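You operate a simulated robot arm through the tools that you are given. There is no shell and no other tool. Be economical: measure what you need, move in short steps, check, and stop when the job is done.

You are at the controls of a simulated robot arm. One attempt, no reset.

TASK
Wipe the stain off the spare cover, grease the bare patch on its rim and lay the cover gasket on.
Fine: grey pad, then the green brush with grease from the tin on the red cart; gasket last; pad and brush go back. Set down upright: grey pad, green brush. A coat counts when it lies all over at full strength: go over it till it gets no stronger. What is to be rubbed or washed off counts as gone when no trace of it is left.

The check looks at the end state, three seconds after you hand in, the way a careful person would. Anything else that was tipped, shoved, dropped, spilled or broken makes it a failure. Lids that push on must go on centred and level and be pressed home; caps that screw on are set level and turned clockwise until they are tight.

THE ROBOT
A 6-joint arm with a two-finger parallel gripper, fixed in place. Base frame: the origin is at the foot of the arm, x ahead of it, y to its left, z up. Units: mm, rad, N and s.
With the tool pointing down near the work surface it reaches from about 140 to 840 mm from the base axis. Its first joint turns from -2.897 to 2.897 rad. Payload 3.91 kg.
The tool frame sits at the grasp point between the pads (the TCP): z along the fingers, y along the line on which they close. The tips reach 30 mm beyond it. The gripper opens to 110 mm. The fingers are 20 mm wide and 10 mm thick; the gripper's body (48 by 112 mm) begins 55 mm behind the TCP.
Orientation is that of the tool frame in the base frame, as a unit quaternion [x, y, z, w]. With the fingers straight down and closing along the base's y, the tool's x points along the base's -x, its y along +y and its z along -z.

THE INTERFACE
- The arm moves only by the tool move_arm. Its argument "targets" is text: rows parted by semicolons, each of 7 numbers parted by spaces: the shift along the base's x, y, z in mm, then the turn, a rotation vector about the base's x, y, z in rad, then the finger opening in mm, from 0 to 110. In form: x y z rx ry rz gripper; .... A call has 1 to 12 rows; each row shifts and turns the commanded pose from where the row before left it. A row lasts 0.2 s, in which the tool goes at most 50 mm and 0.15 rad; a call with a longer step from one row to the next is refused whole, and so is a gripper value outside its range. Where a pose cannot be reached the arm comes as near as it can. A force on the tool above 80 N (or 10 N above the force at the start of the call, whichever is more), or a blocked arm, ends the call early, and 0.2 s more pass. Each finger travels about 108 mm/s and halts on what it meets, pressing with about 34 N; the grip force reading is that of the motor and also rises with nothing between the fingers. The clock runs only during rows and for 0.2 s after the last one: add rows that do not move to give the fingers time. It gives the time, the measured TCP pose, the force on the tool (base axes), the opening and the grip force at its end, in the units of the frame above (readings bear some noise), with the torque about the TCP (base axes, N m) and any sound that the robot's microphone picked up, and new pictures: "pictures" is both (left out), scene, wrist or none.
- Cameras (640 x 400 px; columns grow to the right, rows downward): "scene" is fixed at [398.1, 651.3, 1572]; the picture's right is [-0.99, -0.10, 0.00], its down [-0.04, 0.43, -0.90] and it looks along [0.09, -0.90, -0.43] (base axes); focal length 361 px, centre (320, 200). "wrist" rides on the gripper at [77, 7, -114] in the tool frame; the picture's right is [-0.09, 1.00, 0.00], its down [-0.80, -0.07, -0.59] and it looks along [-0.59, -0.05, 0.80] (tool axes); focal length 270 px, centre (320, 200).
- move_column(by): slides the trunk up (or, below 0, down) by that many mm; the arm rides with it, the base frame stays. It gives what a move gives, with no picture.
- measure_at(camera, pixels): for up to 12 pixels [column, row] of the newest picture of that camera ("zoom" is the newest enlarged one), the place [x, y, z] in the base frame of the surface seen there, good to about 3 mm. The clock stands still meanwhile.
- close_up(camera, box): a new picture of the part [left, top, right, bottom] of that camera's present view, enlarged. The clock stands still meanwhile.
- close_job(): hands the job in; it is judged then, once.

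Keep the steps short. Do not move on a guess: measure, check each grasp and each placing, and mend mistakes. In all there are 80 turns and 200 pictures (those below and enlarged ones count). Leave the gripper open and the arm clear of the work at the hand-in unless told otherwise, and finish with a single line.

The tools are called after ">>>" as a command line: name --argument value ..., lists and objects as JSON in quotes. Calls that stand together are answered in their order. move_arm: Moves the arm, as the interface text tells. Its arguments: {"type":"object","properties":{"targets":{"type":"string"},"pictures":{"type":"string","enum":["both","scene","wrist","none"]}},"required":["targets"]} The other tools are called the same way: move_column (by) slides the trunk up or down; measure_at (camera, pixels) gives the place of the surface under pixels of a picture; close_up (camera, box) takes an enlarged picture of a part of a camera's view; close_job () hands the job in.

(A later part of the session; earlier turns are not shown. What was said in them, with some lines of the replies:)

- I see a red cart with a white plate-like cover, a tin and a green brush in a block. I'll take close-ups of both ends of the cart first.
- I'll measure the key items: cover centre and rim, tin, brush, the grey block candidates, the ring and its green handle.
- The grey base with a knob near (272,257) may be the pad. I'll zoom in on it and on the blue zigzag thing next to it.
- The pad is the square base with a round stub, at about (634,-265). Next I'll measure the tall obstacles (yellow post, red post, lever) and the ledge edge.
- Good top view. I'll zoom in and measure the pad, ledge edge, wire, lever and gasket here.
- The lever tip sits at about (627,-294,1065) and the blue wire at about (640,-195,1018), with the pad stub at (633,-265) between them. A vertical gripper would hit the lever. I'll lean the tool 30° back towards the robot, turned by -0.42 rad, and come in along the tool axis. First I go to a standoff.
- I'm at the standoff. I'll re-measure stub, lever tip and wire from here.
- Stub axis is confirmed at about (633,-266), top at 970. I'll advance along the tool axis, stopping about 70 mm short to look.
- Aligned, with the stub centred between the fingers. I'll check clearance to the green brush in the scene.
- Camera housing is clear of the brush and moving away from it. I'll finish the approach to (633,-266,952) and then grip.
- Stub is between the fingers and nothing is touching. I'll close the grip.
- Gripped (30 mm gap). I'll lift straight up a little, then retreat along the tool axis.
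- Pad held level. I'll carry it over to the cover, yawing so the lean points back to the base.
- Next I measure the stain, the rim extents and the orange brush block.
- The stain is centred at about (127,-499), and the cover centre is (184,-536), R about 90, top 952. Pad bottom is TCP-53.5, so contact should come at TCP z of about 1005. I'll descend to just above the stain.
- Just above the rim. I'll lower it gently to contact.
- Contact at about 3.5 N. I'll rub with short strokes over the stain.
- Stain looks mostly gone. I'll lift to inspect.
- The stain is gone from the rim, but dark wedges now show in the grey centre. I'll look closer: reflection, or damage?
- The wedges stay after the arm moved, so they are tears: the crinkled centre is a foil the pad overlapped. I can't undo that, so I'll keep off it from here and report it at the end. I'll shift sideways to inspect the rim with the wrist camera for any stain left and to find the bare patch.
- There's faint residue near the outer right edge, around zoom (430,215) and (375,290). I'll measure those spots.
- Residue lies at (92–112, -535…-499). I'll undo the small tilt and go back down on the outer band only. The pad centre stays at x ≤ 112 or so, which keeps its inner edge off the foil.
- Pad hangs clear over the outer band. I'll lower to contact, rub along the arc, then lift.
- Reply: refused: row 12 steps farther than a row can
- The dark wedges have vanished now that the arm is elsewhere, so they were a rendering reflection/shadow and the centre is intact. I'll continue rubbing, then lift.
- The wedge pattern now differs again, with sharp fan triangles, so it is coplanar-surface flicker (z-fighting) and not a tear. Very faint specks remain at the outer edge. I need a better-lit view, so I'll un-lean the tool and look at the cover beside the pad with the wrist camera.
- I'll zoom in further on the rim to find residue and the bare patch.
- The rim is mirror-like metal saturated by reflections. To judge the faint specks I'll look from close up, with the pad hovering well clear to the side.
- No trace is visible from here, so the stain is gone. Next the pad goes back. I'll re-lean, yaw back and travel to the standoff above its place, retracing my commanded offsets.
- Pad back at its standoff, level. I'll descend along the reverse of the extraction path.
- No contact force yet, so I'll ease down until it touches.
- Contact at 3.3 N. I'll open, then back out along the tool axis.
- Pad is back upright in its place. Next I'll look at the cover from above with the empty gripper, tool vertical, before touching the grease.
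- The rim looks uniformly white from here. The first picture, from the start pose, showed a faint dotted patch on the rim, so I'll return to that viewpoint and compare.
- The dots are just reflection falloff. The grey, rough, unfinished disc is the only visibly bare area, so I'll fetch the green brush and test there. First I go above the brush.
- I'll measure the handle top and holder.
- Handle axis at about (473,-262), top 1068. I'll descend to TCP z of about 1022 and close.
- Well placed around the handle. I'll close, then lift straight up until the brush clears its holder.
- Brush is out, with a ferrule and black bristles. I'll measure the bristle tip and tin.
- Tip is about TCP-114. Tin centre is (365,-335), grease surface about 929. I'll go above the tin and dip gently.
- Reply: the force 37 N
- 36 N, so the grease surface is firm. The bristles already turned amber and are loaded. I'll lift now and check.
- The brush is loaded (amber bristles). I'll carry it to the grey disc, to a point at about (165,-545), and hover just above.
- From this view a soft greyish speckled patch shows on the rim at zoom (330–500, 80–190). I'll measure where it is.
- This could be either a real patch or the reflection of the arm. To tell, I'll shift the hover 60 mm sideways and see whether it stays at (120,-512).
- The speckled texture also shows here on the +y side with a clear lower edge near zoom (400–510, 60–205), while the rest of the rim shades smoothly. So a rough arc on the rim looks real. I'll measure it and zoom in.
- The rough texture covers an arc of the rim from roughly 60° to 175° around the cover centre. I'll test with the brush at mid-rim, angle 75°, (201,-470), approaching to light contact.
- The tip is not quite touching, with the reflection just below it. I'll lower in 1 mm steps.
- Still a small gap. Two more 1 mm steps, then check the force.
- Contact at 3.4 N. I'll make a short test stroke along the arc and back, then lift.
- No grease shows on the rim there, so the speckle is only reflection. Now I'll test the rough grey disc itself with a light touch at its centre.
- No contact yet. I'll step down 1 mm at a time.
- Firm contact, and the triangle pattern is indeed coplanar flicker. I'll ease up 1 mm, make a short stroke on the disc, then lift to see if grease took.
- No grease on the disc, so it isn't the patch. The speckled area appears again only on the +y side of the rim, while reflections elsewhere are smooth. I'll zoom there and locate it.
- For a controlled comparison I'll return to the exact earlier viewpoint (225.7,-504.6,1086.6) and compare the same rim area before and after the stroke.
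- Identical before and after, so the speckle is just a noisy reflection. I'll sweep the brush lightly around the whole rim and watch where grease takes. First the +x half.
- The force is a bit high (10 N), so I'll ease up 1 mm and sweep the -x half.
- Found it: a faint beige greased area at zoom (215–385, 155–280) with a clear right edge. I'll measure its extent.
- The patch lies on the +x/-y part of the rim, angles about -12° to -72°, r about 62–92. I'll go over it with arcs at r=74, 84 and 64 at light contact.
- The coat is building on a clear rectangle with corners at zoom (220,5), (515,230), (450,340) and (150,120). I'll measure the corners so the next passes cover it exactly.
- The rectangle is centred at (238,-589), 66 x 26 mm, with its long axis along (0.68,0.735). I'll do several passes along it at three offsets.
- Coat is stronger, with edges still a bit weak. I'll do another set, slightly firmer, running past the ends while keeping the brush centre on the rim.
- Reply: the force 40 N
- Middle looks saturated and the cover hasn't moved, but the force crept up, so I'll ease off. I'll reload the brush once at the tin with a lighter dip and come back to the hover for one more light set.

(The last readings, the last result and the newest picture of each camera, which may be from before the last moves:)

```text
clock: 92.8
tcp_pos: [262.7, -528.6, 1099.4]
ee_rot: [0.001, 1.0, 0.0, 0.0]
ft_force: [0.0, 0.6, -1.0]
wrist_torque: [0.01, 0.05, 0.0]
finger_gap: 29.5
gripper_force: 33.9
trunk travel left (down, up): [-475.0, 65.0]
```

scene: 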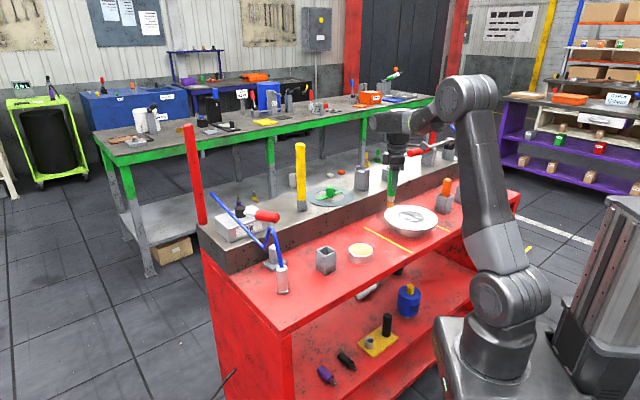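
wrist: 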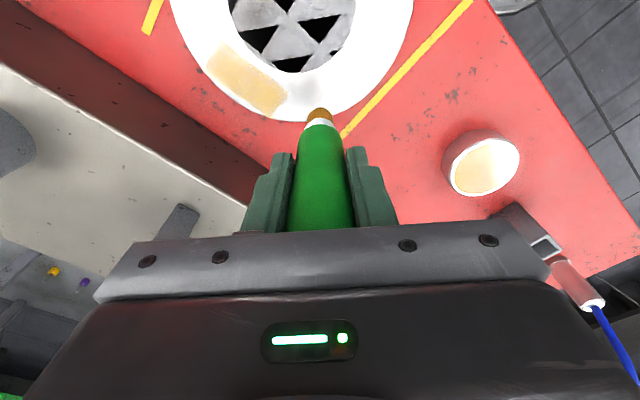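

No contact at the tin that time (2–3 mm high). I'll dip 2.5 mm deeper, come back and do one more light set over the patch, then look.

>>> move_arm --targets "20.1 38.4 0 0 0 0 10;20.1 38.4 0 0 0 0 10;20.1 38.4 0 0 0 0 10;20.1 38.4 0 0 0 0 10;20.1 38.4 0 0 0 0 10;0 0 -40 0 0 0 10;0 0 -16 0 0 0 10;0 0 -3 0 0 0 10;0 0 0 0 0 0 10" --pictures "none"

>>> move_arm --targets "0 0 22 0 0 0 10;0 0 37 0 0 0 10;-20.1 -38.4 0 0 0 0 10;-20.1 -38.4 0 0 0 0 10;-20.1 -38.4 0 0 0 0 10;-20.1 -38.4 0 0 0 0 10;-20.1 -38.4 0 0 0 0 10;0 0 0 0 0 0 10" --pictures "none"

>>> move_arm --targets "-5.3 -21 0 0 0 0 10;0 0 -25 0 0 0 10;0 0 -12 0 0 0 10;0 0 -3 0 0 0 10;-28.6 -30.9 0 0 0 0 10;-28.6 -30.9 0 0 0 0 10;6.5 -6.2 0 0 0 0 10;28.6 30.9 0 0 0 0 10;28.6 30.9 0 0 0 0 10;-0.3 -16.4 0 0 0 0 10;-20.4 -22 0 0 0 0 10;-20.4 -22 0 0 0 0 10" --pictures "none"

>>> move_arm --targets "20.4 22 0 0 0 0 10;20.4 22 0 0 0 0 10;-20.4 -22 0 0 0 0 10;-20.4 -22 0 0 0 0 10;-16.1 -1.2 0 0 0 0 10;28.6 30.9 0 0 0 0 10;28.6 30.9 0 0 0 0 10;-6.5 6.2 0 0 0 0 10;-28.6 -30.9 0 0 0 0 10;-28.6 -30.9 0 0 0 0 10;28.6 30.9 0 0 0 0 10;28.6 30.9 0 0 0 0 10" --pictures "none"

>>> move_arm --targets "0 0 10 0 0 0 10;5.3 21 30 0 0 0 10;0 0 0 0 0 0 10" --pictures "wrist"

>>> close_up --camera "wrist" --box '[190, 30, 310, 130]'

```text
clock: 94.8
tcp_pos: [365.8, -334.7, 1039.7]
ee_rot: [0.0, 1.0, 0.0, 0.0]
ft_force: [0.4, 0.4, -0.2]
wrist_torque: [0.01, 0.0, 0.0]
finger_gap: 29.5
gripper_force: 34.1
trunk travel left (down, up): [-475.0, 65.0]
```

```text
clock: 96.6
tcp_pos: [263.9, -529.8, 1099.1]
ee_rot: [0.001, 1.0, 0.0, -0.001]
ft_force: [-0.7, -0.2, -0.4]
wrist_torque: [0.01, -0.01, -0.04]
finger_gap: 29.9
gripper_force: 33.8
trunk travel left (down, up): [-475.0, 65.0]
```

```text
clock: 99.2
tcp_pos: [222.2, -615.4, 1060.3]
ee_rot: [0.0, 1.0, 0.0, 0.0]
ft_force: [0.4, 0.0, 0.0]
wrist_torque: [0.02, -0.01, 0.03]
finger_gap: 29.5
gripper_force: 33.8
trunk travel left (down, up): [-475.0, 65.0]
```

```text
clock: 101.8
tcp_pos: [256.8, -545.4, 1059.3]
ee_rot: [0.001, 1.0, -0.002, 0.001]
ft_force: [-2.3, 0.4, 23.0]
wrist_torque: [0.01, 0.15, 0.01]
finger_gap: 29.8
gripper_force: 33.5
trunk travel left (down, up): [-475.0, 65.0]
```

```text
clock: 102.6
tcp_pos: [264.9, -526.6, 1098.7]
ee_rot: [0.0, 1.0, 0.0, 0.0]
ft_force: [0.5, -0.7, -1.0]
wrist_torque: [0.0, 0.0, 0.03]
finger_gap: 29.7
gripper_force: 34.1
trunk travel left (down, up): [-475.0, 65.0]
```

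wrist: 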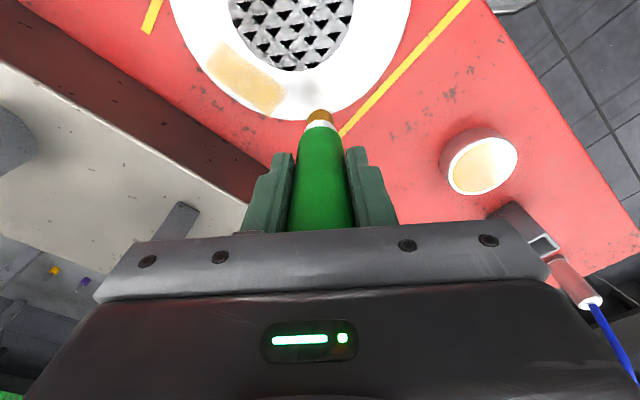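

```text
4.00 times, centred on (250, 80) of wrist
```

zoom: 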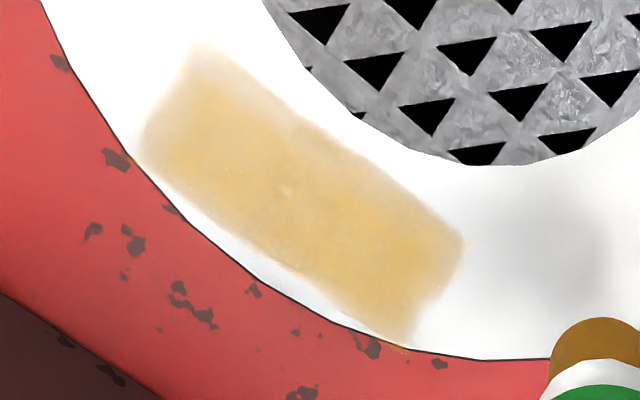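

The coat looks unchanged from the previous set, but the dip still didn't touch and the outer line had almost no contact. One proper reload about 4 mm deeper, then a final set with heights trimmed per line, to confirm it gets no stronger.

>>> move_arm --targets "20.1 38.4 0 0 0 0 10;20.1 38.4 0 0 0 0 10;20.1 38.4 0 0 0 0 10;20.1 38.4 0 0 0 0 10;20.1 38.4 0 0 0 0 10;0 0 -40 0 0 0 10;0 0 -20 0 0 0 10;0 0 -3 0 0 0 10;0 0 -1 0 0 0 10;0 0 0 0 0 0 10" --pictures "none"

>>> move_arm --targets "0 0 24 0 0 0 10;0 0 40 0 0 0 10;-20.1 -38.4 0 0 0 0 10;-20.1 -38.4 0 0 0 0 10;-20.1 -38.4 0 0 0 0 10;-20.1 -38.4 0 0 0 0 10;-20.1 -38.4 0 0 0 0 10;0 0 0 0 0 0 10" --pictures "none"

>>> move_arm --targets "-5.3 -21 0 0 0 0 10;0 0 -25 0 0 0 10;0 0 -12 0 0 0 10;0 0 -2.7 0 0 0 10;-28.6 -30.9 0 0 0 0 10;-28.6 -30.9 0 0 0 0 10;6.5 -6.2 -0.5 0 0 0 10;28.6 30.9 0 0 0 0 10;28.6 30.9 0 0 0 0 10;-0.3 -16.4 -0.5 0 0 0 10;-20.4 -22 0 0 0 0 10;-20.4 -22 0 0 0 0 10" --pictures "none"

>>> move_arm --targets "20.4 22 0 0 0 0 10;20.4 22 0 0 0 0 10;-20.4 -22 0 0 0 0 10;-20.4 -22 0 0 0 0 10;-16.1 -1.2 0.5 0 0 0 10;28.6 30.9 0 0 0 0 10;28.6 30.9 0 0 0 0 10;-6.5 6.2 0.5 0 0 0 10;-28.6 -30.9 0 0 0 0 10;-28.6 -30.9 0 0 0 0 10;28.6 30.9 0 0 0 0 10;28.6 30.9 0 0 0 0 10" --pictures "none"

>>> move_arm --targets "0 0 10 0 0 0 10;5.3 21 29.7 0 0 0 10;0 0 0 0 0 0 10" --pictures "both"

>>> close_up --camera "wrist" --box '[190, 30, 310, 130]'

```text
clock: 104.8
tcp_pos: [364.9, -335.1, 1037.3]
ee_rot: [0.001, 1.0, -0.002, 0.001]
ft_force: [0.6, 2.1, 28.2]
wrist_torque: [0.26, -0.26, 0.01]
finger_gap: 29.5
gripper_force: 34.1
trunk travel left (down, up): [-475.0, 65.0]
```

```text
clock: 106.6
tcp_pos: [263.8, -527.8, 1099.2]
ee_rot: [-0.001, 1.0, 0.0, 0.0]
ft_force: [-0.3, -0.2, -1.1]
wrist_torque: [0.01, 0.0, -0.02]
finger_gap: 29.7
gripper_force: 33.8
trunk travel left (down, up): [-475.0, 65.0]
```

```text
clock: 109.2
tcp_pos: [224.9, -613.0, 1059.6]
ee_rot: [0.0, 1.0, -0.001, 0.0]
ft_force: [2.0, 1.1, 12.4]
wrist_torque: [0.1, -0.24, 0.01]
finger_gap: 29.7
gripper_force: 33.5
trunk travel left (down, up): [-475.0, 65.0]
```

```text
clock: 111.8
tcp_pos: [258.6, -546.7, 1060.6]
ee_rot: [0.001, 1.0, 0.001, 0.0]
ft_force: [0.3, 0.4, -0.9]
wrist_torque: [0.01, -0.03, -0.01]
finger_gap: 29.7
gripper_force: 34.1
trunk travel left (down, up): [-475.0, 65.0]
```

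```text
clock: 112.6
tcp_pos: [264.3, -526.9, 1099.2]
ee_rot: [0.001, 1.0, -0.001, 0.0]
ft_force: [0.3, -0.2, -0.4]
wrist_torque: [0.0, 0.03, 0.03]
finger_gap: 29.6
gripper_force: 33.8
trunk travel left (down, up): [-475.0, 65.0]
```

scene: 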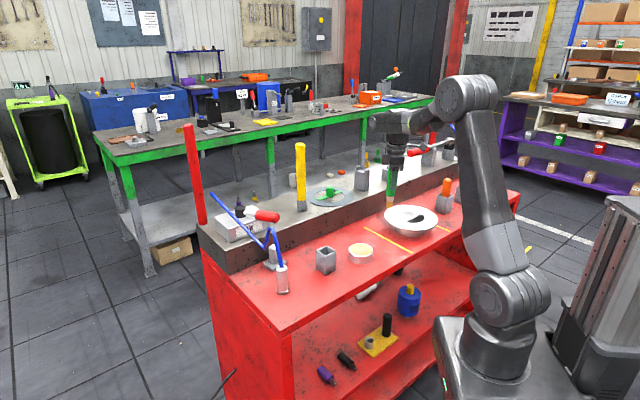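
wrist: 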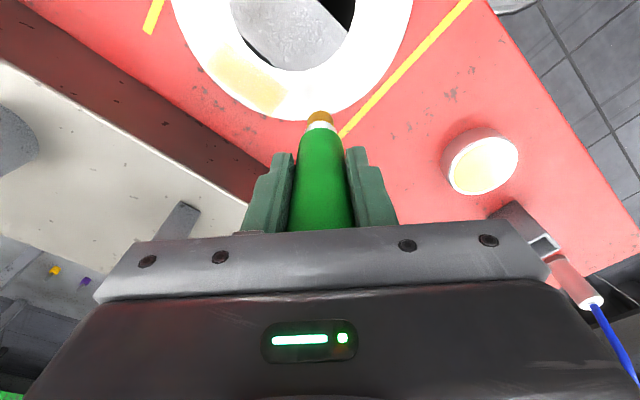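

```text
4.00 times, centred on (250, 80) of wrist
```

zoom: 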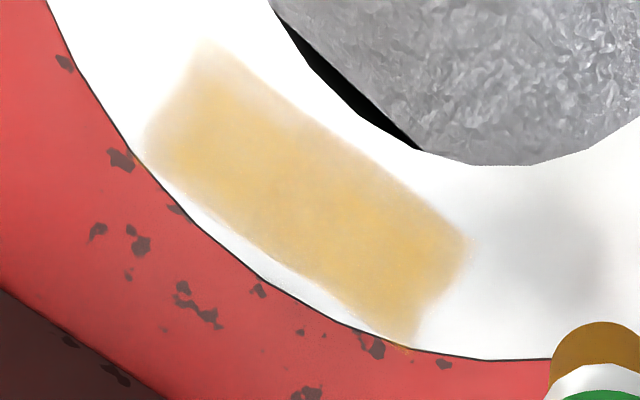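

The coat is unchanged after the reload, so it is at full strength. Next I return the brush: travel to its holder using my summed offsets (+209,+264.3) and look before inserting.

>>> move_arm --targets "0 0 20 0 0 0 10;26.1 33 0 0 0 0 10;26.1 33 0 0 0 0 10;26.1 33 0 0 0 0 10;26.1 33 0 0 0 0 10;26.1 33 0 0 0 0 10;26.1 33 0 0 0 0 10;26.1 33 0 0 0 0 10;26.3 33.3 0 0 0 0 10;0 0 0 0 0 0 10" --pictures "both"

>>> close_up --camera "scene" --box '[290, 200, 370, 280]'

```text
clock: 114.8
tcp_pos: [472.1, -260.8, 1120.4]
ee_rot: [0.001, 1.0, 0.0, 0.001]
ft_force: [-0.4, 0.4, -0.8]
wrist_torque: [0.0, 0.0, 0.0]
finger_gap: 29.6
gripper_force: 33.9
trunk travel left (down, up): [-475.0, 65.0]
```

scene: 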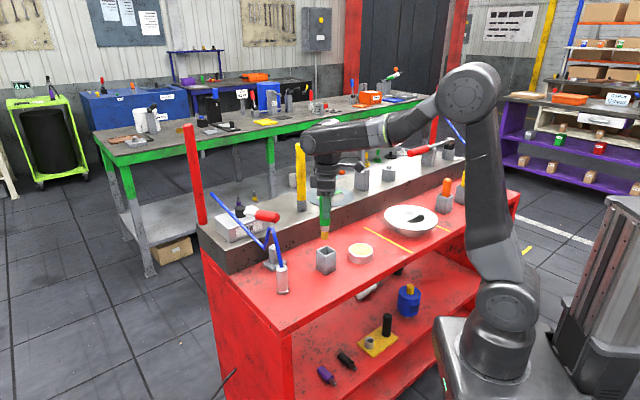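
wrist: 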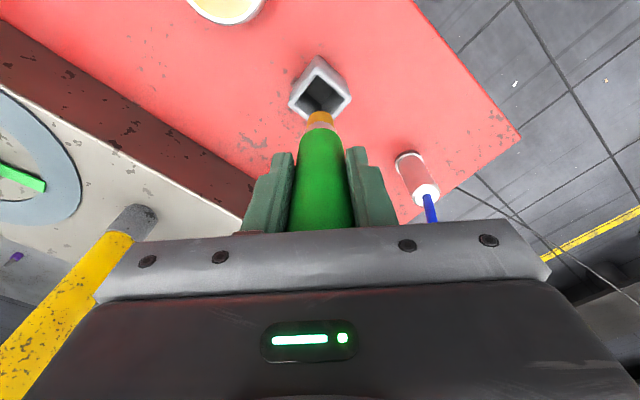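

```text
5.00 times, centred on (330, 240) of scene
```

zoom: 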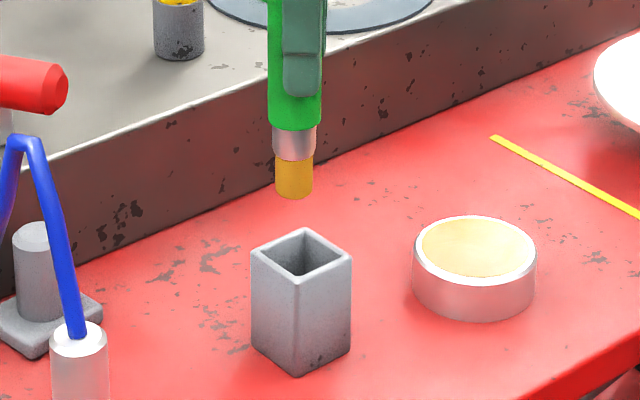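

Aligned over the holder. I'll descend into it.

>>> move_arm --targets "0 0 -30 0 0 0 10;0 0 -30 0 0 0 10;0 0 -25 0 0 0 10;0 0 -8 0 0 0 10;0 0 0 0 0 0 10" --pictures "scene"

>>> close_up --camera "scene" --box '[290, 200, 370, 280]'

```text
clock: 116.0
tcp_pos: [472.9, -261.7, 1026.8]
ee_rot: [0.001, 1.0, -0.001, 0.002]
ft_force: [0.1, 0.0, 15.1]
wrist_torque: [0.1, -0.29, -0.02]
finger_gap: 29.4
gripper_force: 33.7
trunk travel left (down, up): [-475.0, 65.0]
```

scene: 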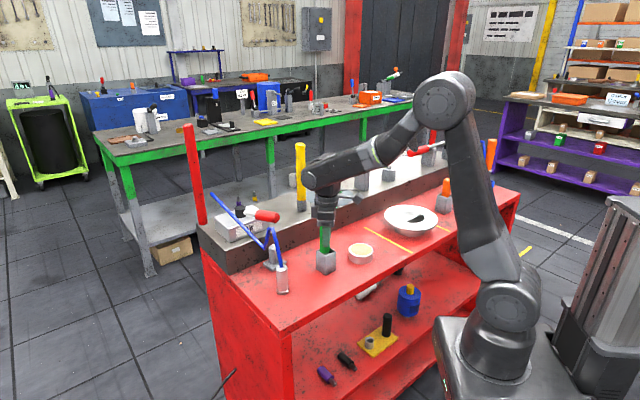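

```text
5.00 times, centred on (330, 240) of scene
```

zoom: 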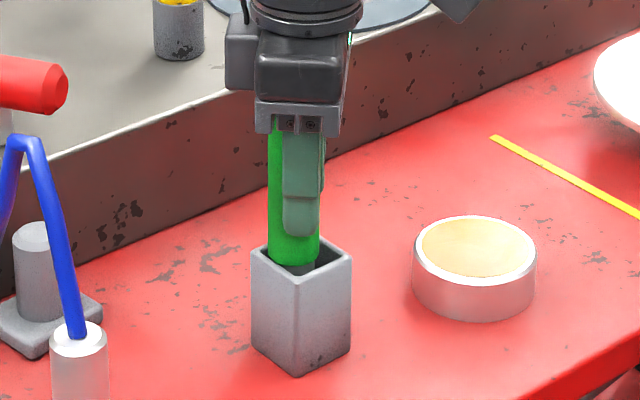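

15 N with the torque pointing to contact on the +x side. The handle's lower edge is catching the holder rim, and in the picture the brush sits about 3.5 mm too far towards +x. I'll lift a little, shift -3.5 mm in x and lower again.

>>> move_arm --targets "0 0 5 0 0 0 10;-3.5 0 0 0 0 0 10;0 0 -4 0 0 0 10;0 0 -2 0 0 0 10;0 0 -1 0 0 0 10;0 0 0 0 0 0 10" --pictures "scene"

>>> close_up --camera "scene" --box '[305, 220, 350, 270]'

```text
clock: 117.4
tcp_pos: [468.3, -261.0, 1024.2]
ee_rot: [0.001, 1.0, -0.001, 0.0]
ft_force: [0.0, 0.3, 0.2]
wrist_torque: [0.01, 0.0, -0.01]
finger_gap: 29.7
gripper_force: 34.3
trunk travel left (down, up): [-475.0, 65.0]
```

scene: 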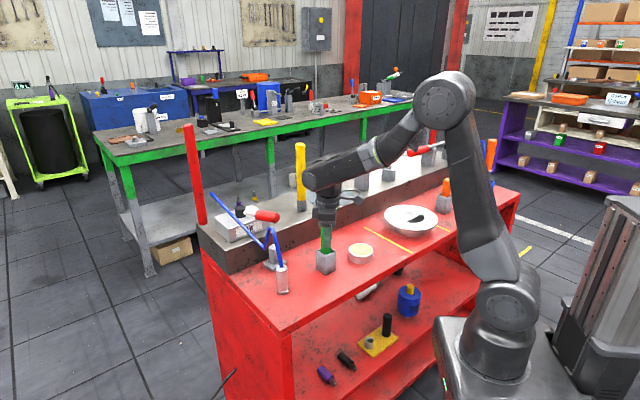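

```text
8.00 times, centred on (328, 245) of scene
```

zoom: 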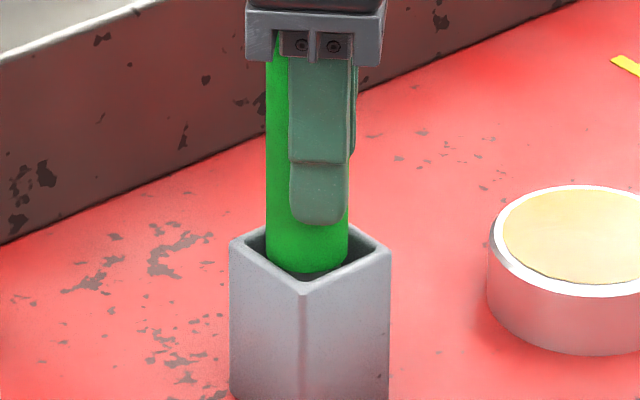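

Free now. I'll lower further until it stands on the floor of the holder.

>>> move_arm --targets "0 0 -2 0 0 0 10;0 0 -2 0 0 0 10;0 0 -1 0 0 0 10;0 0 0 0 0 0 10" --pictures "none"

```text
clock: 118.4
tcp_pos: [469.5, -260.8, 1019.5]
ee_rot: [0.001, 1.0, 0.0, 0.0]
ft_force: [-2.5, 1.8, 0.1]
wrist_torque: [0.04, 0.15, 0.0]
finger_gap: 29.8
gripper_force: 34.3
trunk travel left (down, up): [-475.0, 65.0]
```

>>> move_arm --targets "0 0 -1 0 0 0 10;0 0 -1 0 0 0 10;0 0 -1 0 0 0 10;0 0 0 0 0 0 10" --pictures "scene"

>>> close_up --camera "scene" --box '[305, 220, 350, 280]'

```text
clock: 119.4
tcp_pos: [469.9, -262.6, 1016.2]
ee_rot: [0.001, 1.0, 0.0, 0.0]
ft_force: [-1.9, 2.9, -0.2]
wrist_torque: [0.14, 0.04, 0.07]
finger_gap: 29.7
gripper_force: 33.8
trunk travel left (down, up): [-475.0, 65.0]
```

scene: 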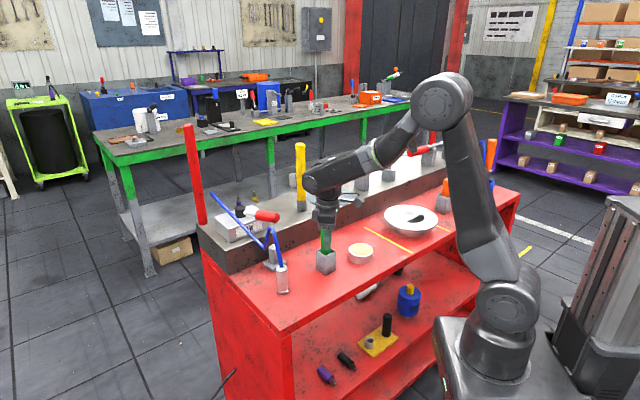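

```text
6.67 times, centred on (328, 250) of scene
```

zoom: 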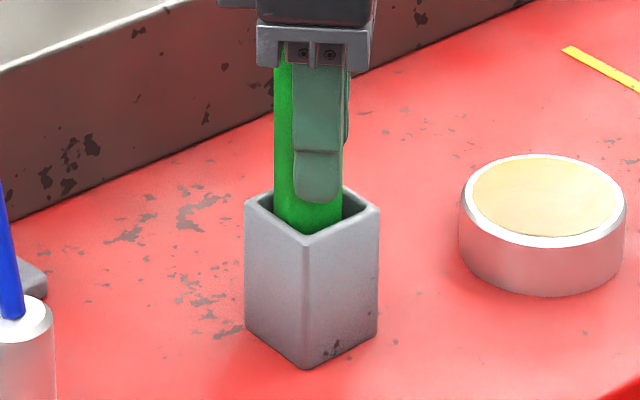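

The brush now sits as deep as originally, upright in its holder. I'll release, rise, and move over the gasket while yawing 0.89 rad so the fingers close across its bar.

>>> move_arm --targets "0 0 0 0 0 0 40;0 0 0 0 0 0 60;0 0 0 0 0 0 70;0 0 20 0 0 0 70;0 0 45 0 0 0 70;0 0 45 0 0 0 70;0 0 45 0 0 0 70;0 0 25 0 0 0 70" --pictures "scene"

>>> close_up --camera "scene" --box '[290, 200, 370, 280]'

>>> move_arm --targets "1 -42 0 0 0 0.1271 70;1 -42 0 0 0 0.1271 70;1 -42 0 0 0 0.1271 70;1 -43 0 0 0 0.1271 70;1 -43 0 0 0 0.1271 70;0 -43 0 0 0 0.1271 70;0 -43 0 0 0 0.1274 70;0 -43 0 0 0 0 70;0 0 0 0 0 0 70" --pictures "wrist"

>>> close_up --camera "wrist" --box '[200, 0, 440, 150]'

```text
clock: 121.2
tcp_pos: [470.3, -264.1, 1195.0]
ee_rot: [0.001, 1.0, 0.0, -0.001]
ft_force: [0.1, -0.1, 0.5]
wrist_torque: [0.0, 0.0, 0.0]
finger_gap: 69.9
gripper_force: 0.0
trunk travel left (down, up): [-475.0, 65.0]
```

scene: 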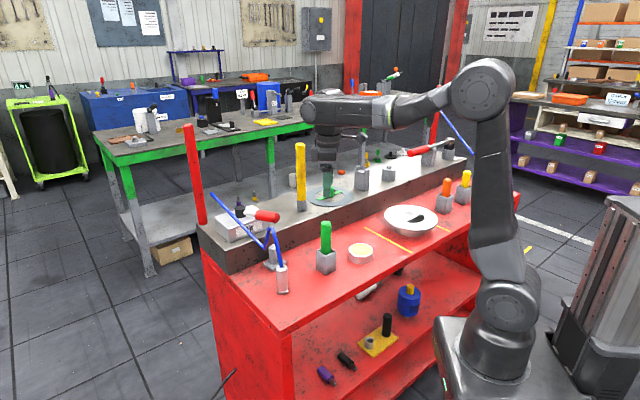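

```text
5.00 times, centred on (330, 240) of scene
```

zoom: 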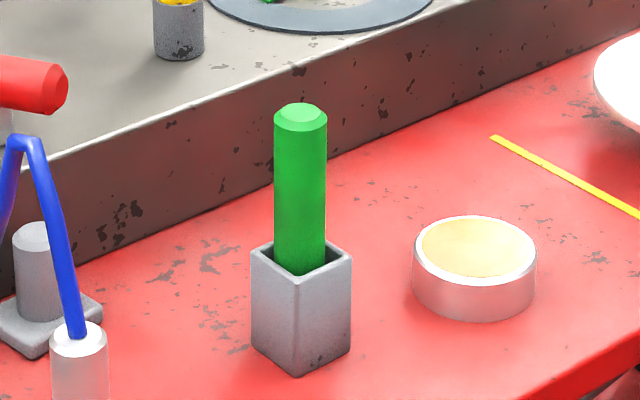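

```text
clock: 123.2
tcp_pos: [463.4, -586.3, 1191.4]
ee_rot: [-0.431, 0.902, 0.001, 0.0]
ft_force: [-0.5, -0.3, -0.4]
wrist_torque: [0.06, -0.01, 0.0]
finger_gap: 70.0
gripper_force: 0.1
out of reach, approached as far as the arm can: row 8
trunk travel left (down, up): [-475.0, 65.0]
```

wrist: 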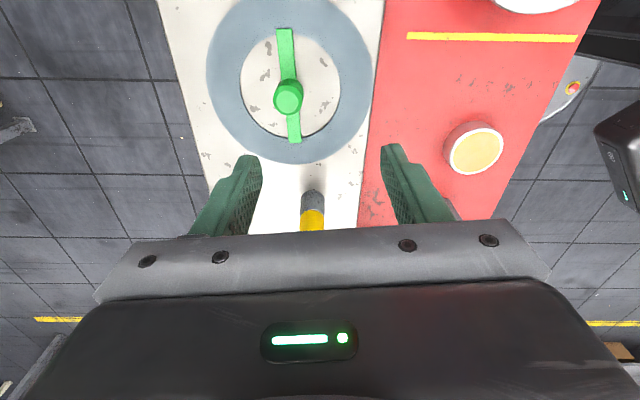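

```text
2.67 times, centred on (320, 75) of wrist
```

zoom: 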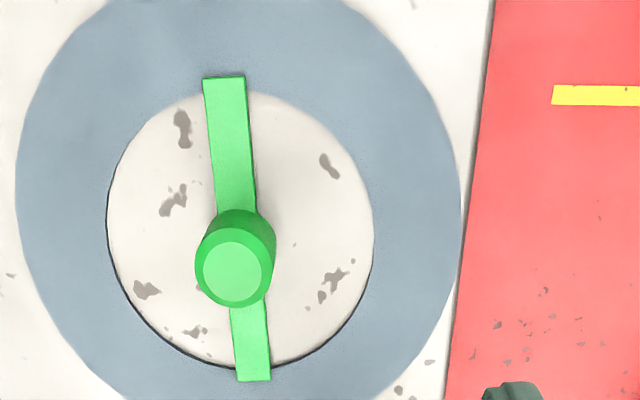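

The brush is upright in its holder. The gasket view is good, though this height is at the reach limit. I'll measure knob and ring.

>>> measure_at --camera "zoom" --pixels '[[232, 270], [232, 245], [224, 85], [254, 372], [20, 200], [458, 200], [110, 225], [372, 240], [200, 265], [265, 265], [240, 330], [130, 388]]'

>>> measure_at --camera "wrist" --pixels '[[290, 2], [290, 161], [209, 80], [370, 80], [243, 85], [338, 90], [290, 37], [288, 134]]'

```text
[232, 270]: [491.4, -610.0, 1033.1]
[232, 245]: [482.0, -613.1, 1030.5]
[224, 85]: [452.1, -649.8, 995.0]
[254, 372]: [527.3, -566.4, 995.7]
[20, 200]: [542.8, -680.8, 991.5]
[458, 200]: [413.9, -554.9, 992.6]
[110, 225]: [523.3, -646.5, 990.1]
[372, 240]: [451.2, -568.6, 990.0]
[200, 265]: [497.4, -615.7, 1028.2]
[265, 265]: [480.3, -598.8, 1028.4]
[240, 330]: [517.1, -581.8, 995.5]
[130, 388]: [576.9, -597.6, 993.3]
```

```text
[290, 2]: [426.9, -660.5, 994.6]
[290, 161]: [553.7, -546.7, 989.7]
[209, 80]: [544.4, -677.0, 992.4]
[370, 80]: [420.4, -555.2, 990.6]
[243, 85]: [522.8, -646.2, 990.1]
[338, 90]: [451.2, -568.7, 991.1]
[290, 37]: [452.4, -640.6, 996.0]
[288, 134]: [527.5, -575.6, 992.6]
```

Gasket centre is about (489,-608), knob top 1033, ring on 990. Lower heights reach farther, so I'll go straight down 110 mm first and read where the command stands.

>>> move_arm --targets "0 0 -40 0 0 0 70;0 0 -40 0 0 0 70;0 0 -40 0 0 0 70;0 0 0 0 0 0 70" --pictures "none"

```text
clock: 124.2
tcp_pos: [460.6, -585.5, 1072.3]
ee_rot: [-0.43, 0.903, 0.0, 0.0]
ft_force: [-0.3, -0.2, -0.1]
wrist_torque: [-0.04, -0.01, 0.0]
finger_gap: 69.9
gripper_force: 0.0
trunk travel left (down, up): [-475.0, 65.0]
```

The command was clipped to the measured spot. I'll shift (+28,-22), lower to TCP 1026 around the knob, close, and lift 40 mm.

>>> move_arm --targets "28 -22 0 0 0 0 70;0 0 -20 0 0 0 70;0 0 -20 0 0 0 70;0 0 -6 0 0 0 70;0 0 0 0 0 0 70" --pictures "wrist"

>>> move_arm --targets "0 0 0 0 0 0 40;0 0 0 0 0 0 20;0 0 0 0 0 0 8;0 0 0 0 0 0 8;0 0 10 0 0 0 8;0 0 15 0 0 0 8;0 0 15 0 0 0 8;0 0 0 0 0 0 8" --pictures "both"

>>> close_up --camera "scene" --box '[280, 150, 390, 230]'

```text
clock: 125.4
tcp_pos: [489.1, -606.1, 1027.5]
ee_rot: [-0.43, 0.903, 0.0, 0.0]
ft_force: [-0.2, 0.4, 0.1]
wrist_torque: [-0.03, 0.04, -0.05]
finger_gap: 70.3
gripper_force: 0.0
trunk travel left (down, up): [-475.0, 65.0]
```

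wrist: 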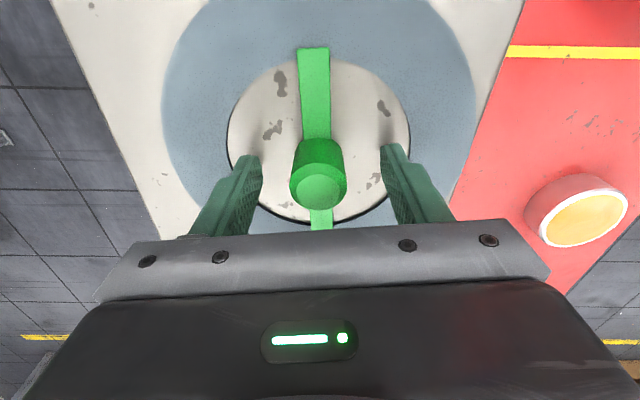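

```text
clock: 127.2
tcp_pos: [489.3, -604.8, 1068.4]
ee_rot: [-0.43, 0.903, -0.001, 0.0]
ft_force: [0.4, 0.2, 0.1]
wrist_torque: [0.0, 0.0, 0.0]
finger_gap: 28.1
gripper_force: 34.1
trunk travel left (down, up): [-475.0, 65.0]
```

scene: 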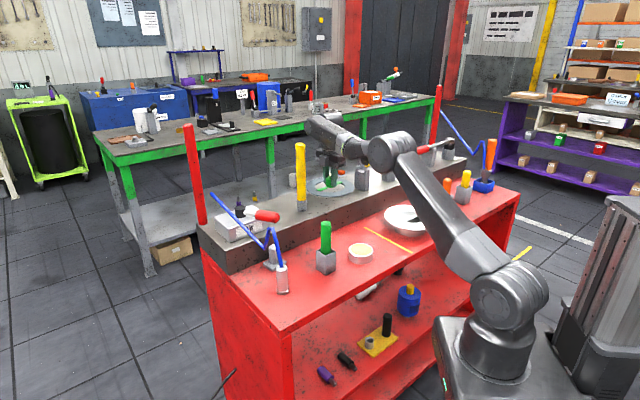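
wrist: 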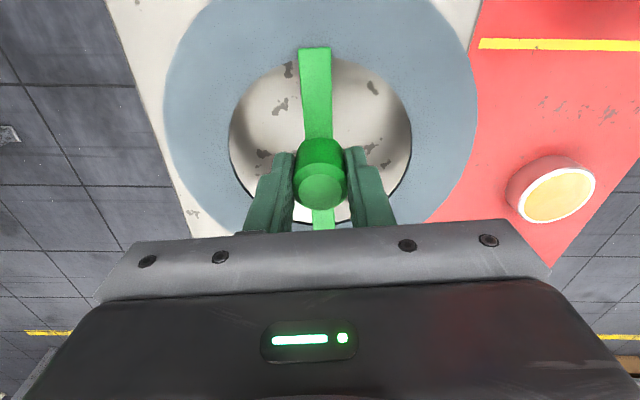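

```text
5.00 times, centred on (335, 190) of scene
```

zoom: 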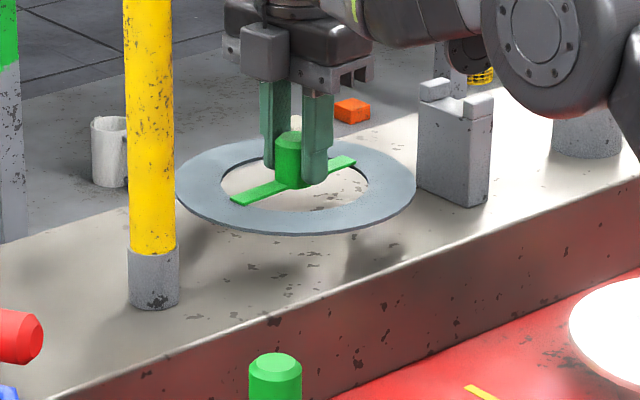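

Gasket is held level and centred. I'll carry it away from the ledge first, then over the cover, and descend to about 25 mm above it.

>>> move_arm --targets "-26 38 12 0 0 0 8;-26 38 12 0 0 0 8;-26 38 12 0 0 0 8;-45 -9 0 0 0 0 8;-45 -9 0 0 0 0 8;-45 -9 0 0 0 0 8;-45 -9 0 0 0 0 8;-45 -9 0 0 0 0 8;0 0 -30 0 0 0 8;0 0 -30 0 0 0 8;0 0 -28 0 0 0 8;0 0 0 0 0 0 8" --pictures "both"

>>> close_up --camera "scene" --box '[375, 180, 450, 245]'

>>> measure_at --camera "zoom" --pixels '[[320, 300], [320, 310], [120, 220], [500, 240]]'

```text
clock: 129.8
tcp_pos: [185.5, -537.8, 1015.2]
ee_rot: [-0.43, 0.903, 0.0, 0.0]
ft_force: [0.2, 0.1, -0.7]
wrist_torque: [-0.04, 0.02, 0.01]
finger_gap: 27.9
gripper_force: 34.1
trunk travel left (down, up): [-475.0, 65.0]
```

scene: 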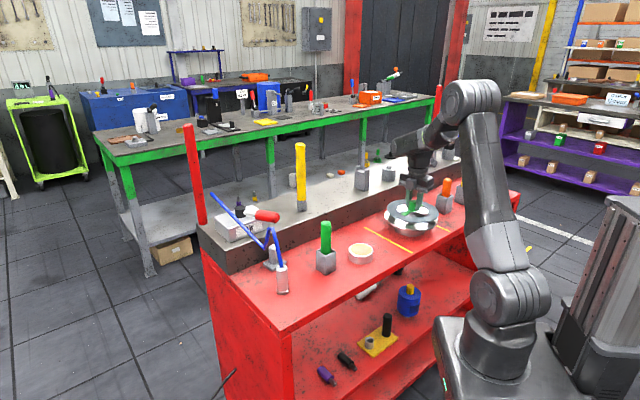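
wrist: 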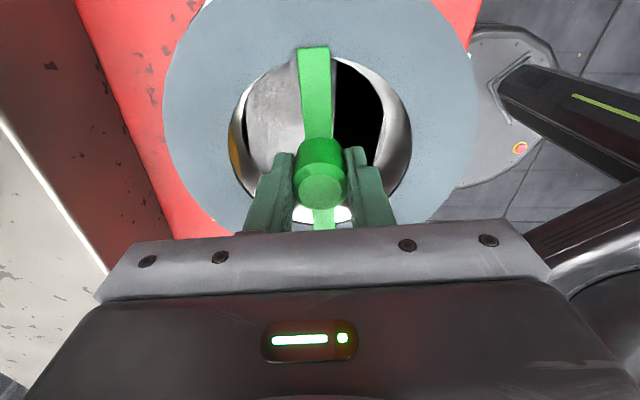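

```text
6.15 times, centred on (412, 212) of scene
```

zoom: 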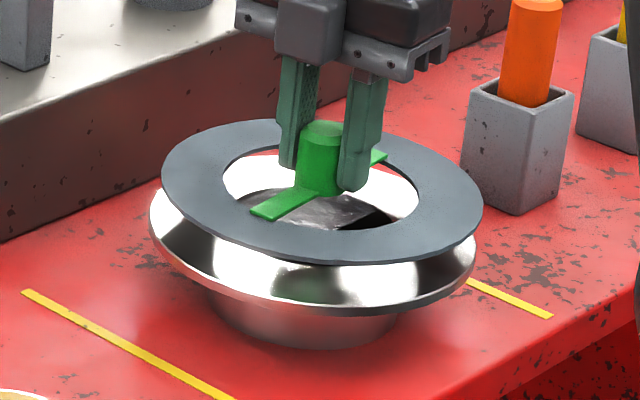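

```text
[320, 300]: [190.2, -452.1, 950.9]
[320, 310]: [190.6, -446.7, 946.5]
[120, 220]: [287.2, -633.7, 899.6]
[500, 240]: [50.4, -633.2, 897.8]
```

In the scene zoom the ring centre sits about 3 mm too far in -x, and the wrist view through the ring hole agrees (disc offset about 4 mm along -tool-y). I'll correct by (+3.2,-3.5) and lower to about 8 mm above the rim for a final check.

>>> move_arm --targets "3.2 -3.5 0 0 0 0 8;0 0 -12 0 0 0 8;0 0 -7 0 0 0 8;0 0 0 0 0 0 8" --pictures "both"

>>> close_up --camera "scene" --box '[380, 190, 445, 240]'

>>> close_up --camera "wrist" --box '[150, 0, 490, 240]'

```text
clock: 130.8
tcp_pos: [188.5, -541.2, 996.6]
ee_rot: [-0.43, 0.903, 0.0, -0.001]
ft_force: [-0.7, -0.1, -0.2]
wrist_torque: [0.0, 0.0, 0.03]
finger_gap: 28.0
gripper_force: 34.0
trunk travel left (down, up): [-475.0, 65.0]
```

scene: 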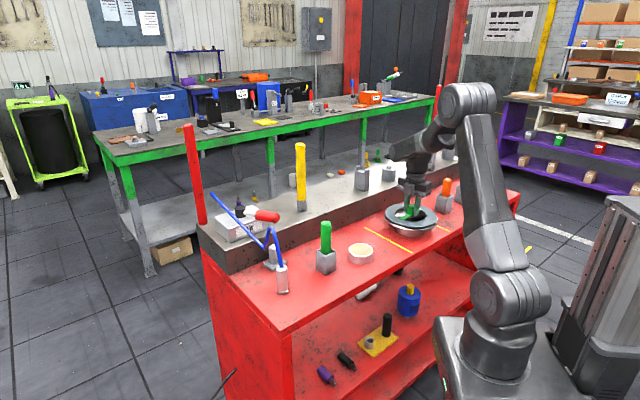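
wrist: 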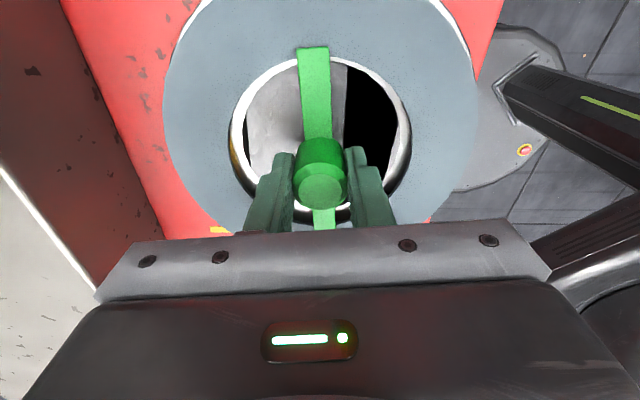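

```text
8.00 times, centred on (412, 215) of scene
```

zoom: 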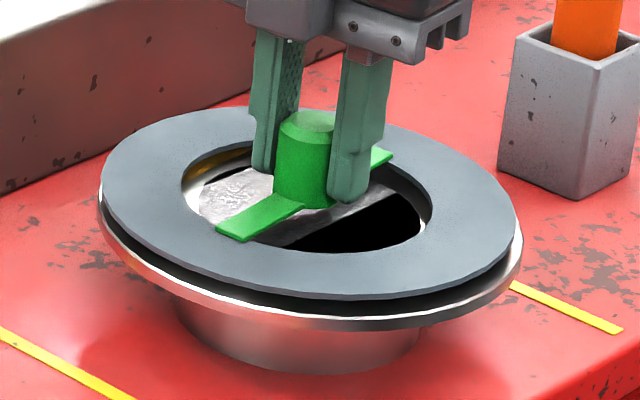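

```text
1.67 times, centred on (320, 120) of wrist
```

zoom: 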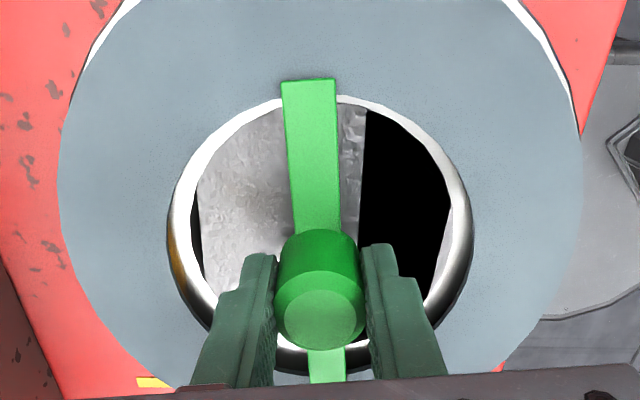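

Aligned to within about 1 mm in both views. A small trim of (-0.8,+0.3), then lower to contact.

>>> move_arm --targets "-0.8 0.3 -3 0 0 0 8;0 0 -2 0 0 0 8;0 0 -1 0 0 0 8;0 0 -1 0 0 0 8;0 0 0 0 0 0 8" --pictures "scene"

>>> close_up --camera "scene" --box '[380, 190, 445, 240]'

```text
clock: 132.0
tcp_pos: [188.4, -539.5, 990.1]
ee_rot: [-0.429, 0.903, 0.0, 0.0]
ft_force: [0.7, -0.5, -0.4]
wrist_torque: [-0.04, 0.0, -0.03]
finger_gap: 28.0
gripper_force: 33.9
trunk travel left (down, up): [-475.0, 65.0]
```

scene: 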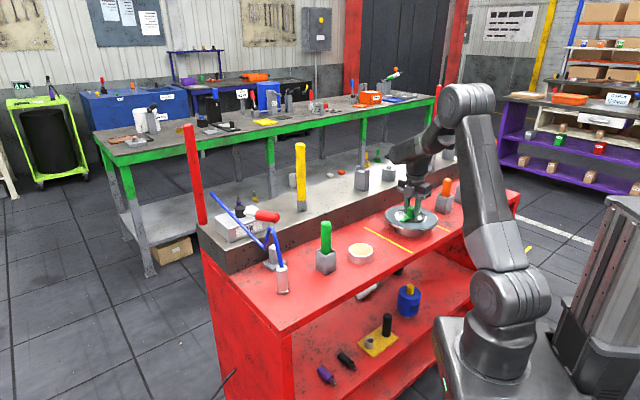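

```text
8.00 times, centred on (412, 215) of scene
5 turns are left
```

zoom: 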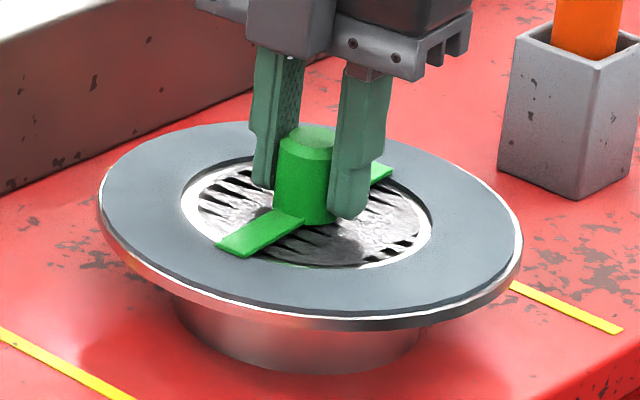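

Ring is centred with an even margin and under 1–2 mm from the rim. I'll lower the last bit to contact, open, and rise straight up clear.

>>> move_arm --targets "0 0 -1 0 0 0 8;0 0 -0.7 0 0 0 8;0 0 0 0 0 0 8" --pictures "none"

>>> move_arm --targets "0 0 0 0 0 0 40;0 0 0 0 0 0 60;0 0 0 0 0 0 70;0 0 15 0 0 0 70;0 0 40 0 0 0 70;0 0 45 0 0 0 70;0 0 45 0 0 0 70;0 40 10 0 0 0 70;0 45 10 0 0 0 70;0 45 10 0 0 0 110;0 45 10 0 0 0 110;0 0 0 0 0 0 110" --pictures "scene"

>>> close_up --camera "scene" --box '[380, 190, 445, 240]'

```text
clock: 132.8
tcp_pos: [188.3, -540.7, 988.4]
ee_rot: [-0.43, 0.903, -0.002, 0.0]
ft_force: [3.2, -4.2, 20.9]
wrist_torque: [0.48, -0.32, -0.15]
finger_gap: 27.9
gripper_force: 34.2
trunk travel left (down, up): [-475.0, 65.0]
```

```text
clock: 135.4
tcp_pos: [190.3, -363.9, 1176.2]
ee_rot: [-0.43, 0.903, 0.0, -0.001]
ft_force: [-0.9, 0.1, -0.3]
wrist_torque: [-0.01, -0.02, -0.02]
finger_gap: 110.0
gripper_force: 0.0
trunk travel left (down, up): [-475.0, 65.0]
```

scene: 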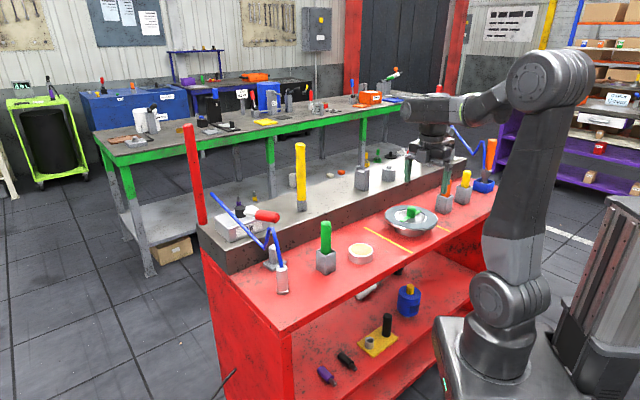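

```text
8.00 times, centred on (412, 215) of scene
4 turns are left
```

zoom: 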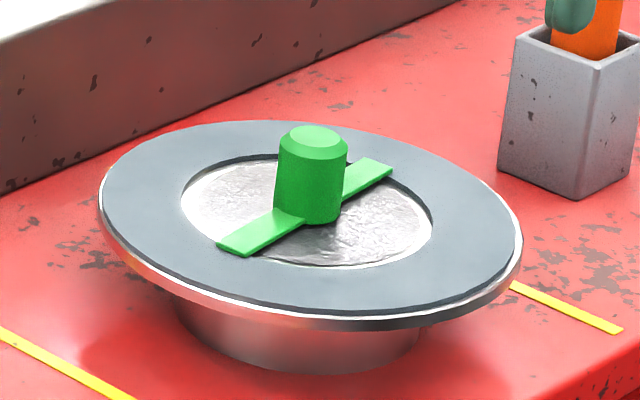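

The gasket lies flat and centred on the cover. Pad and brush stand upright in place, the gripper is open, and the arm is clear. I'll hand in.

>>> close_job

```text
The job is handed in.
```

The stain is wiped off the spare cover, the bare patch on its rim is greased until it got no stronger, the gasket lies flat and centred, and the pad and brush stand upright back in their places.
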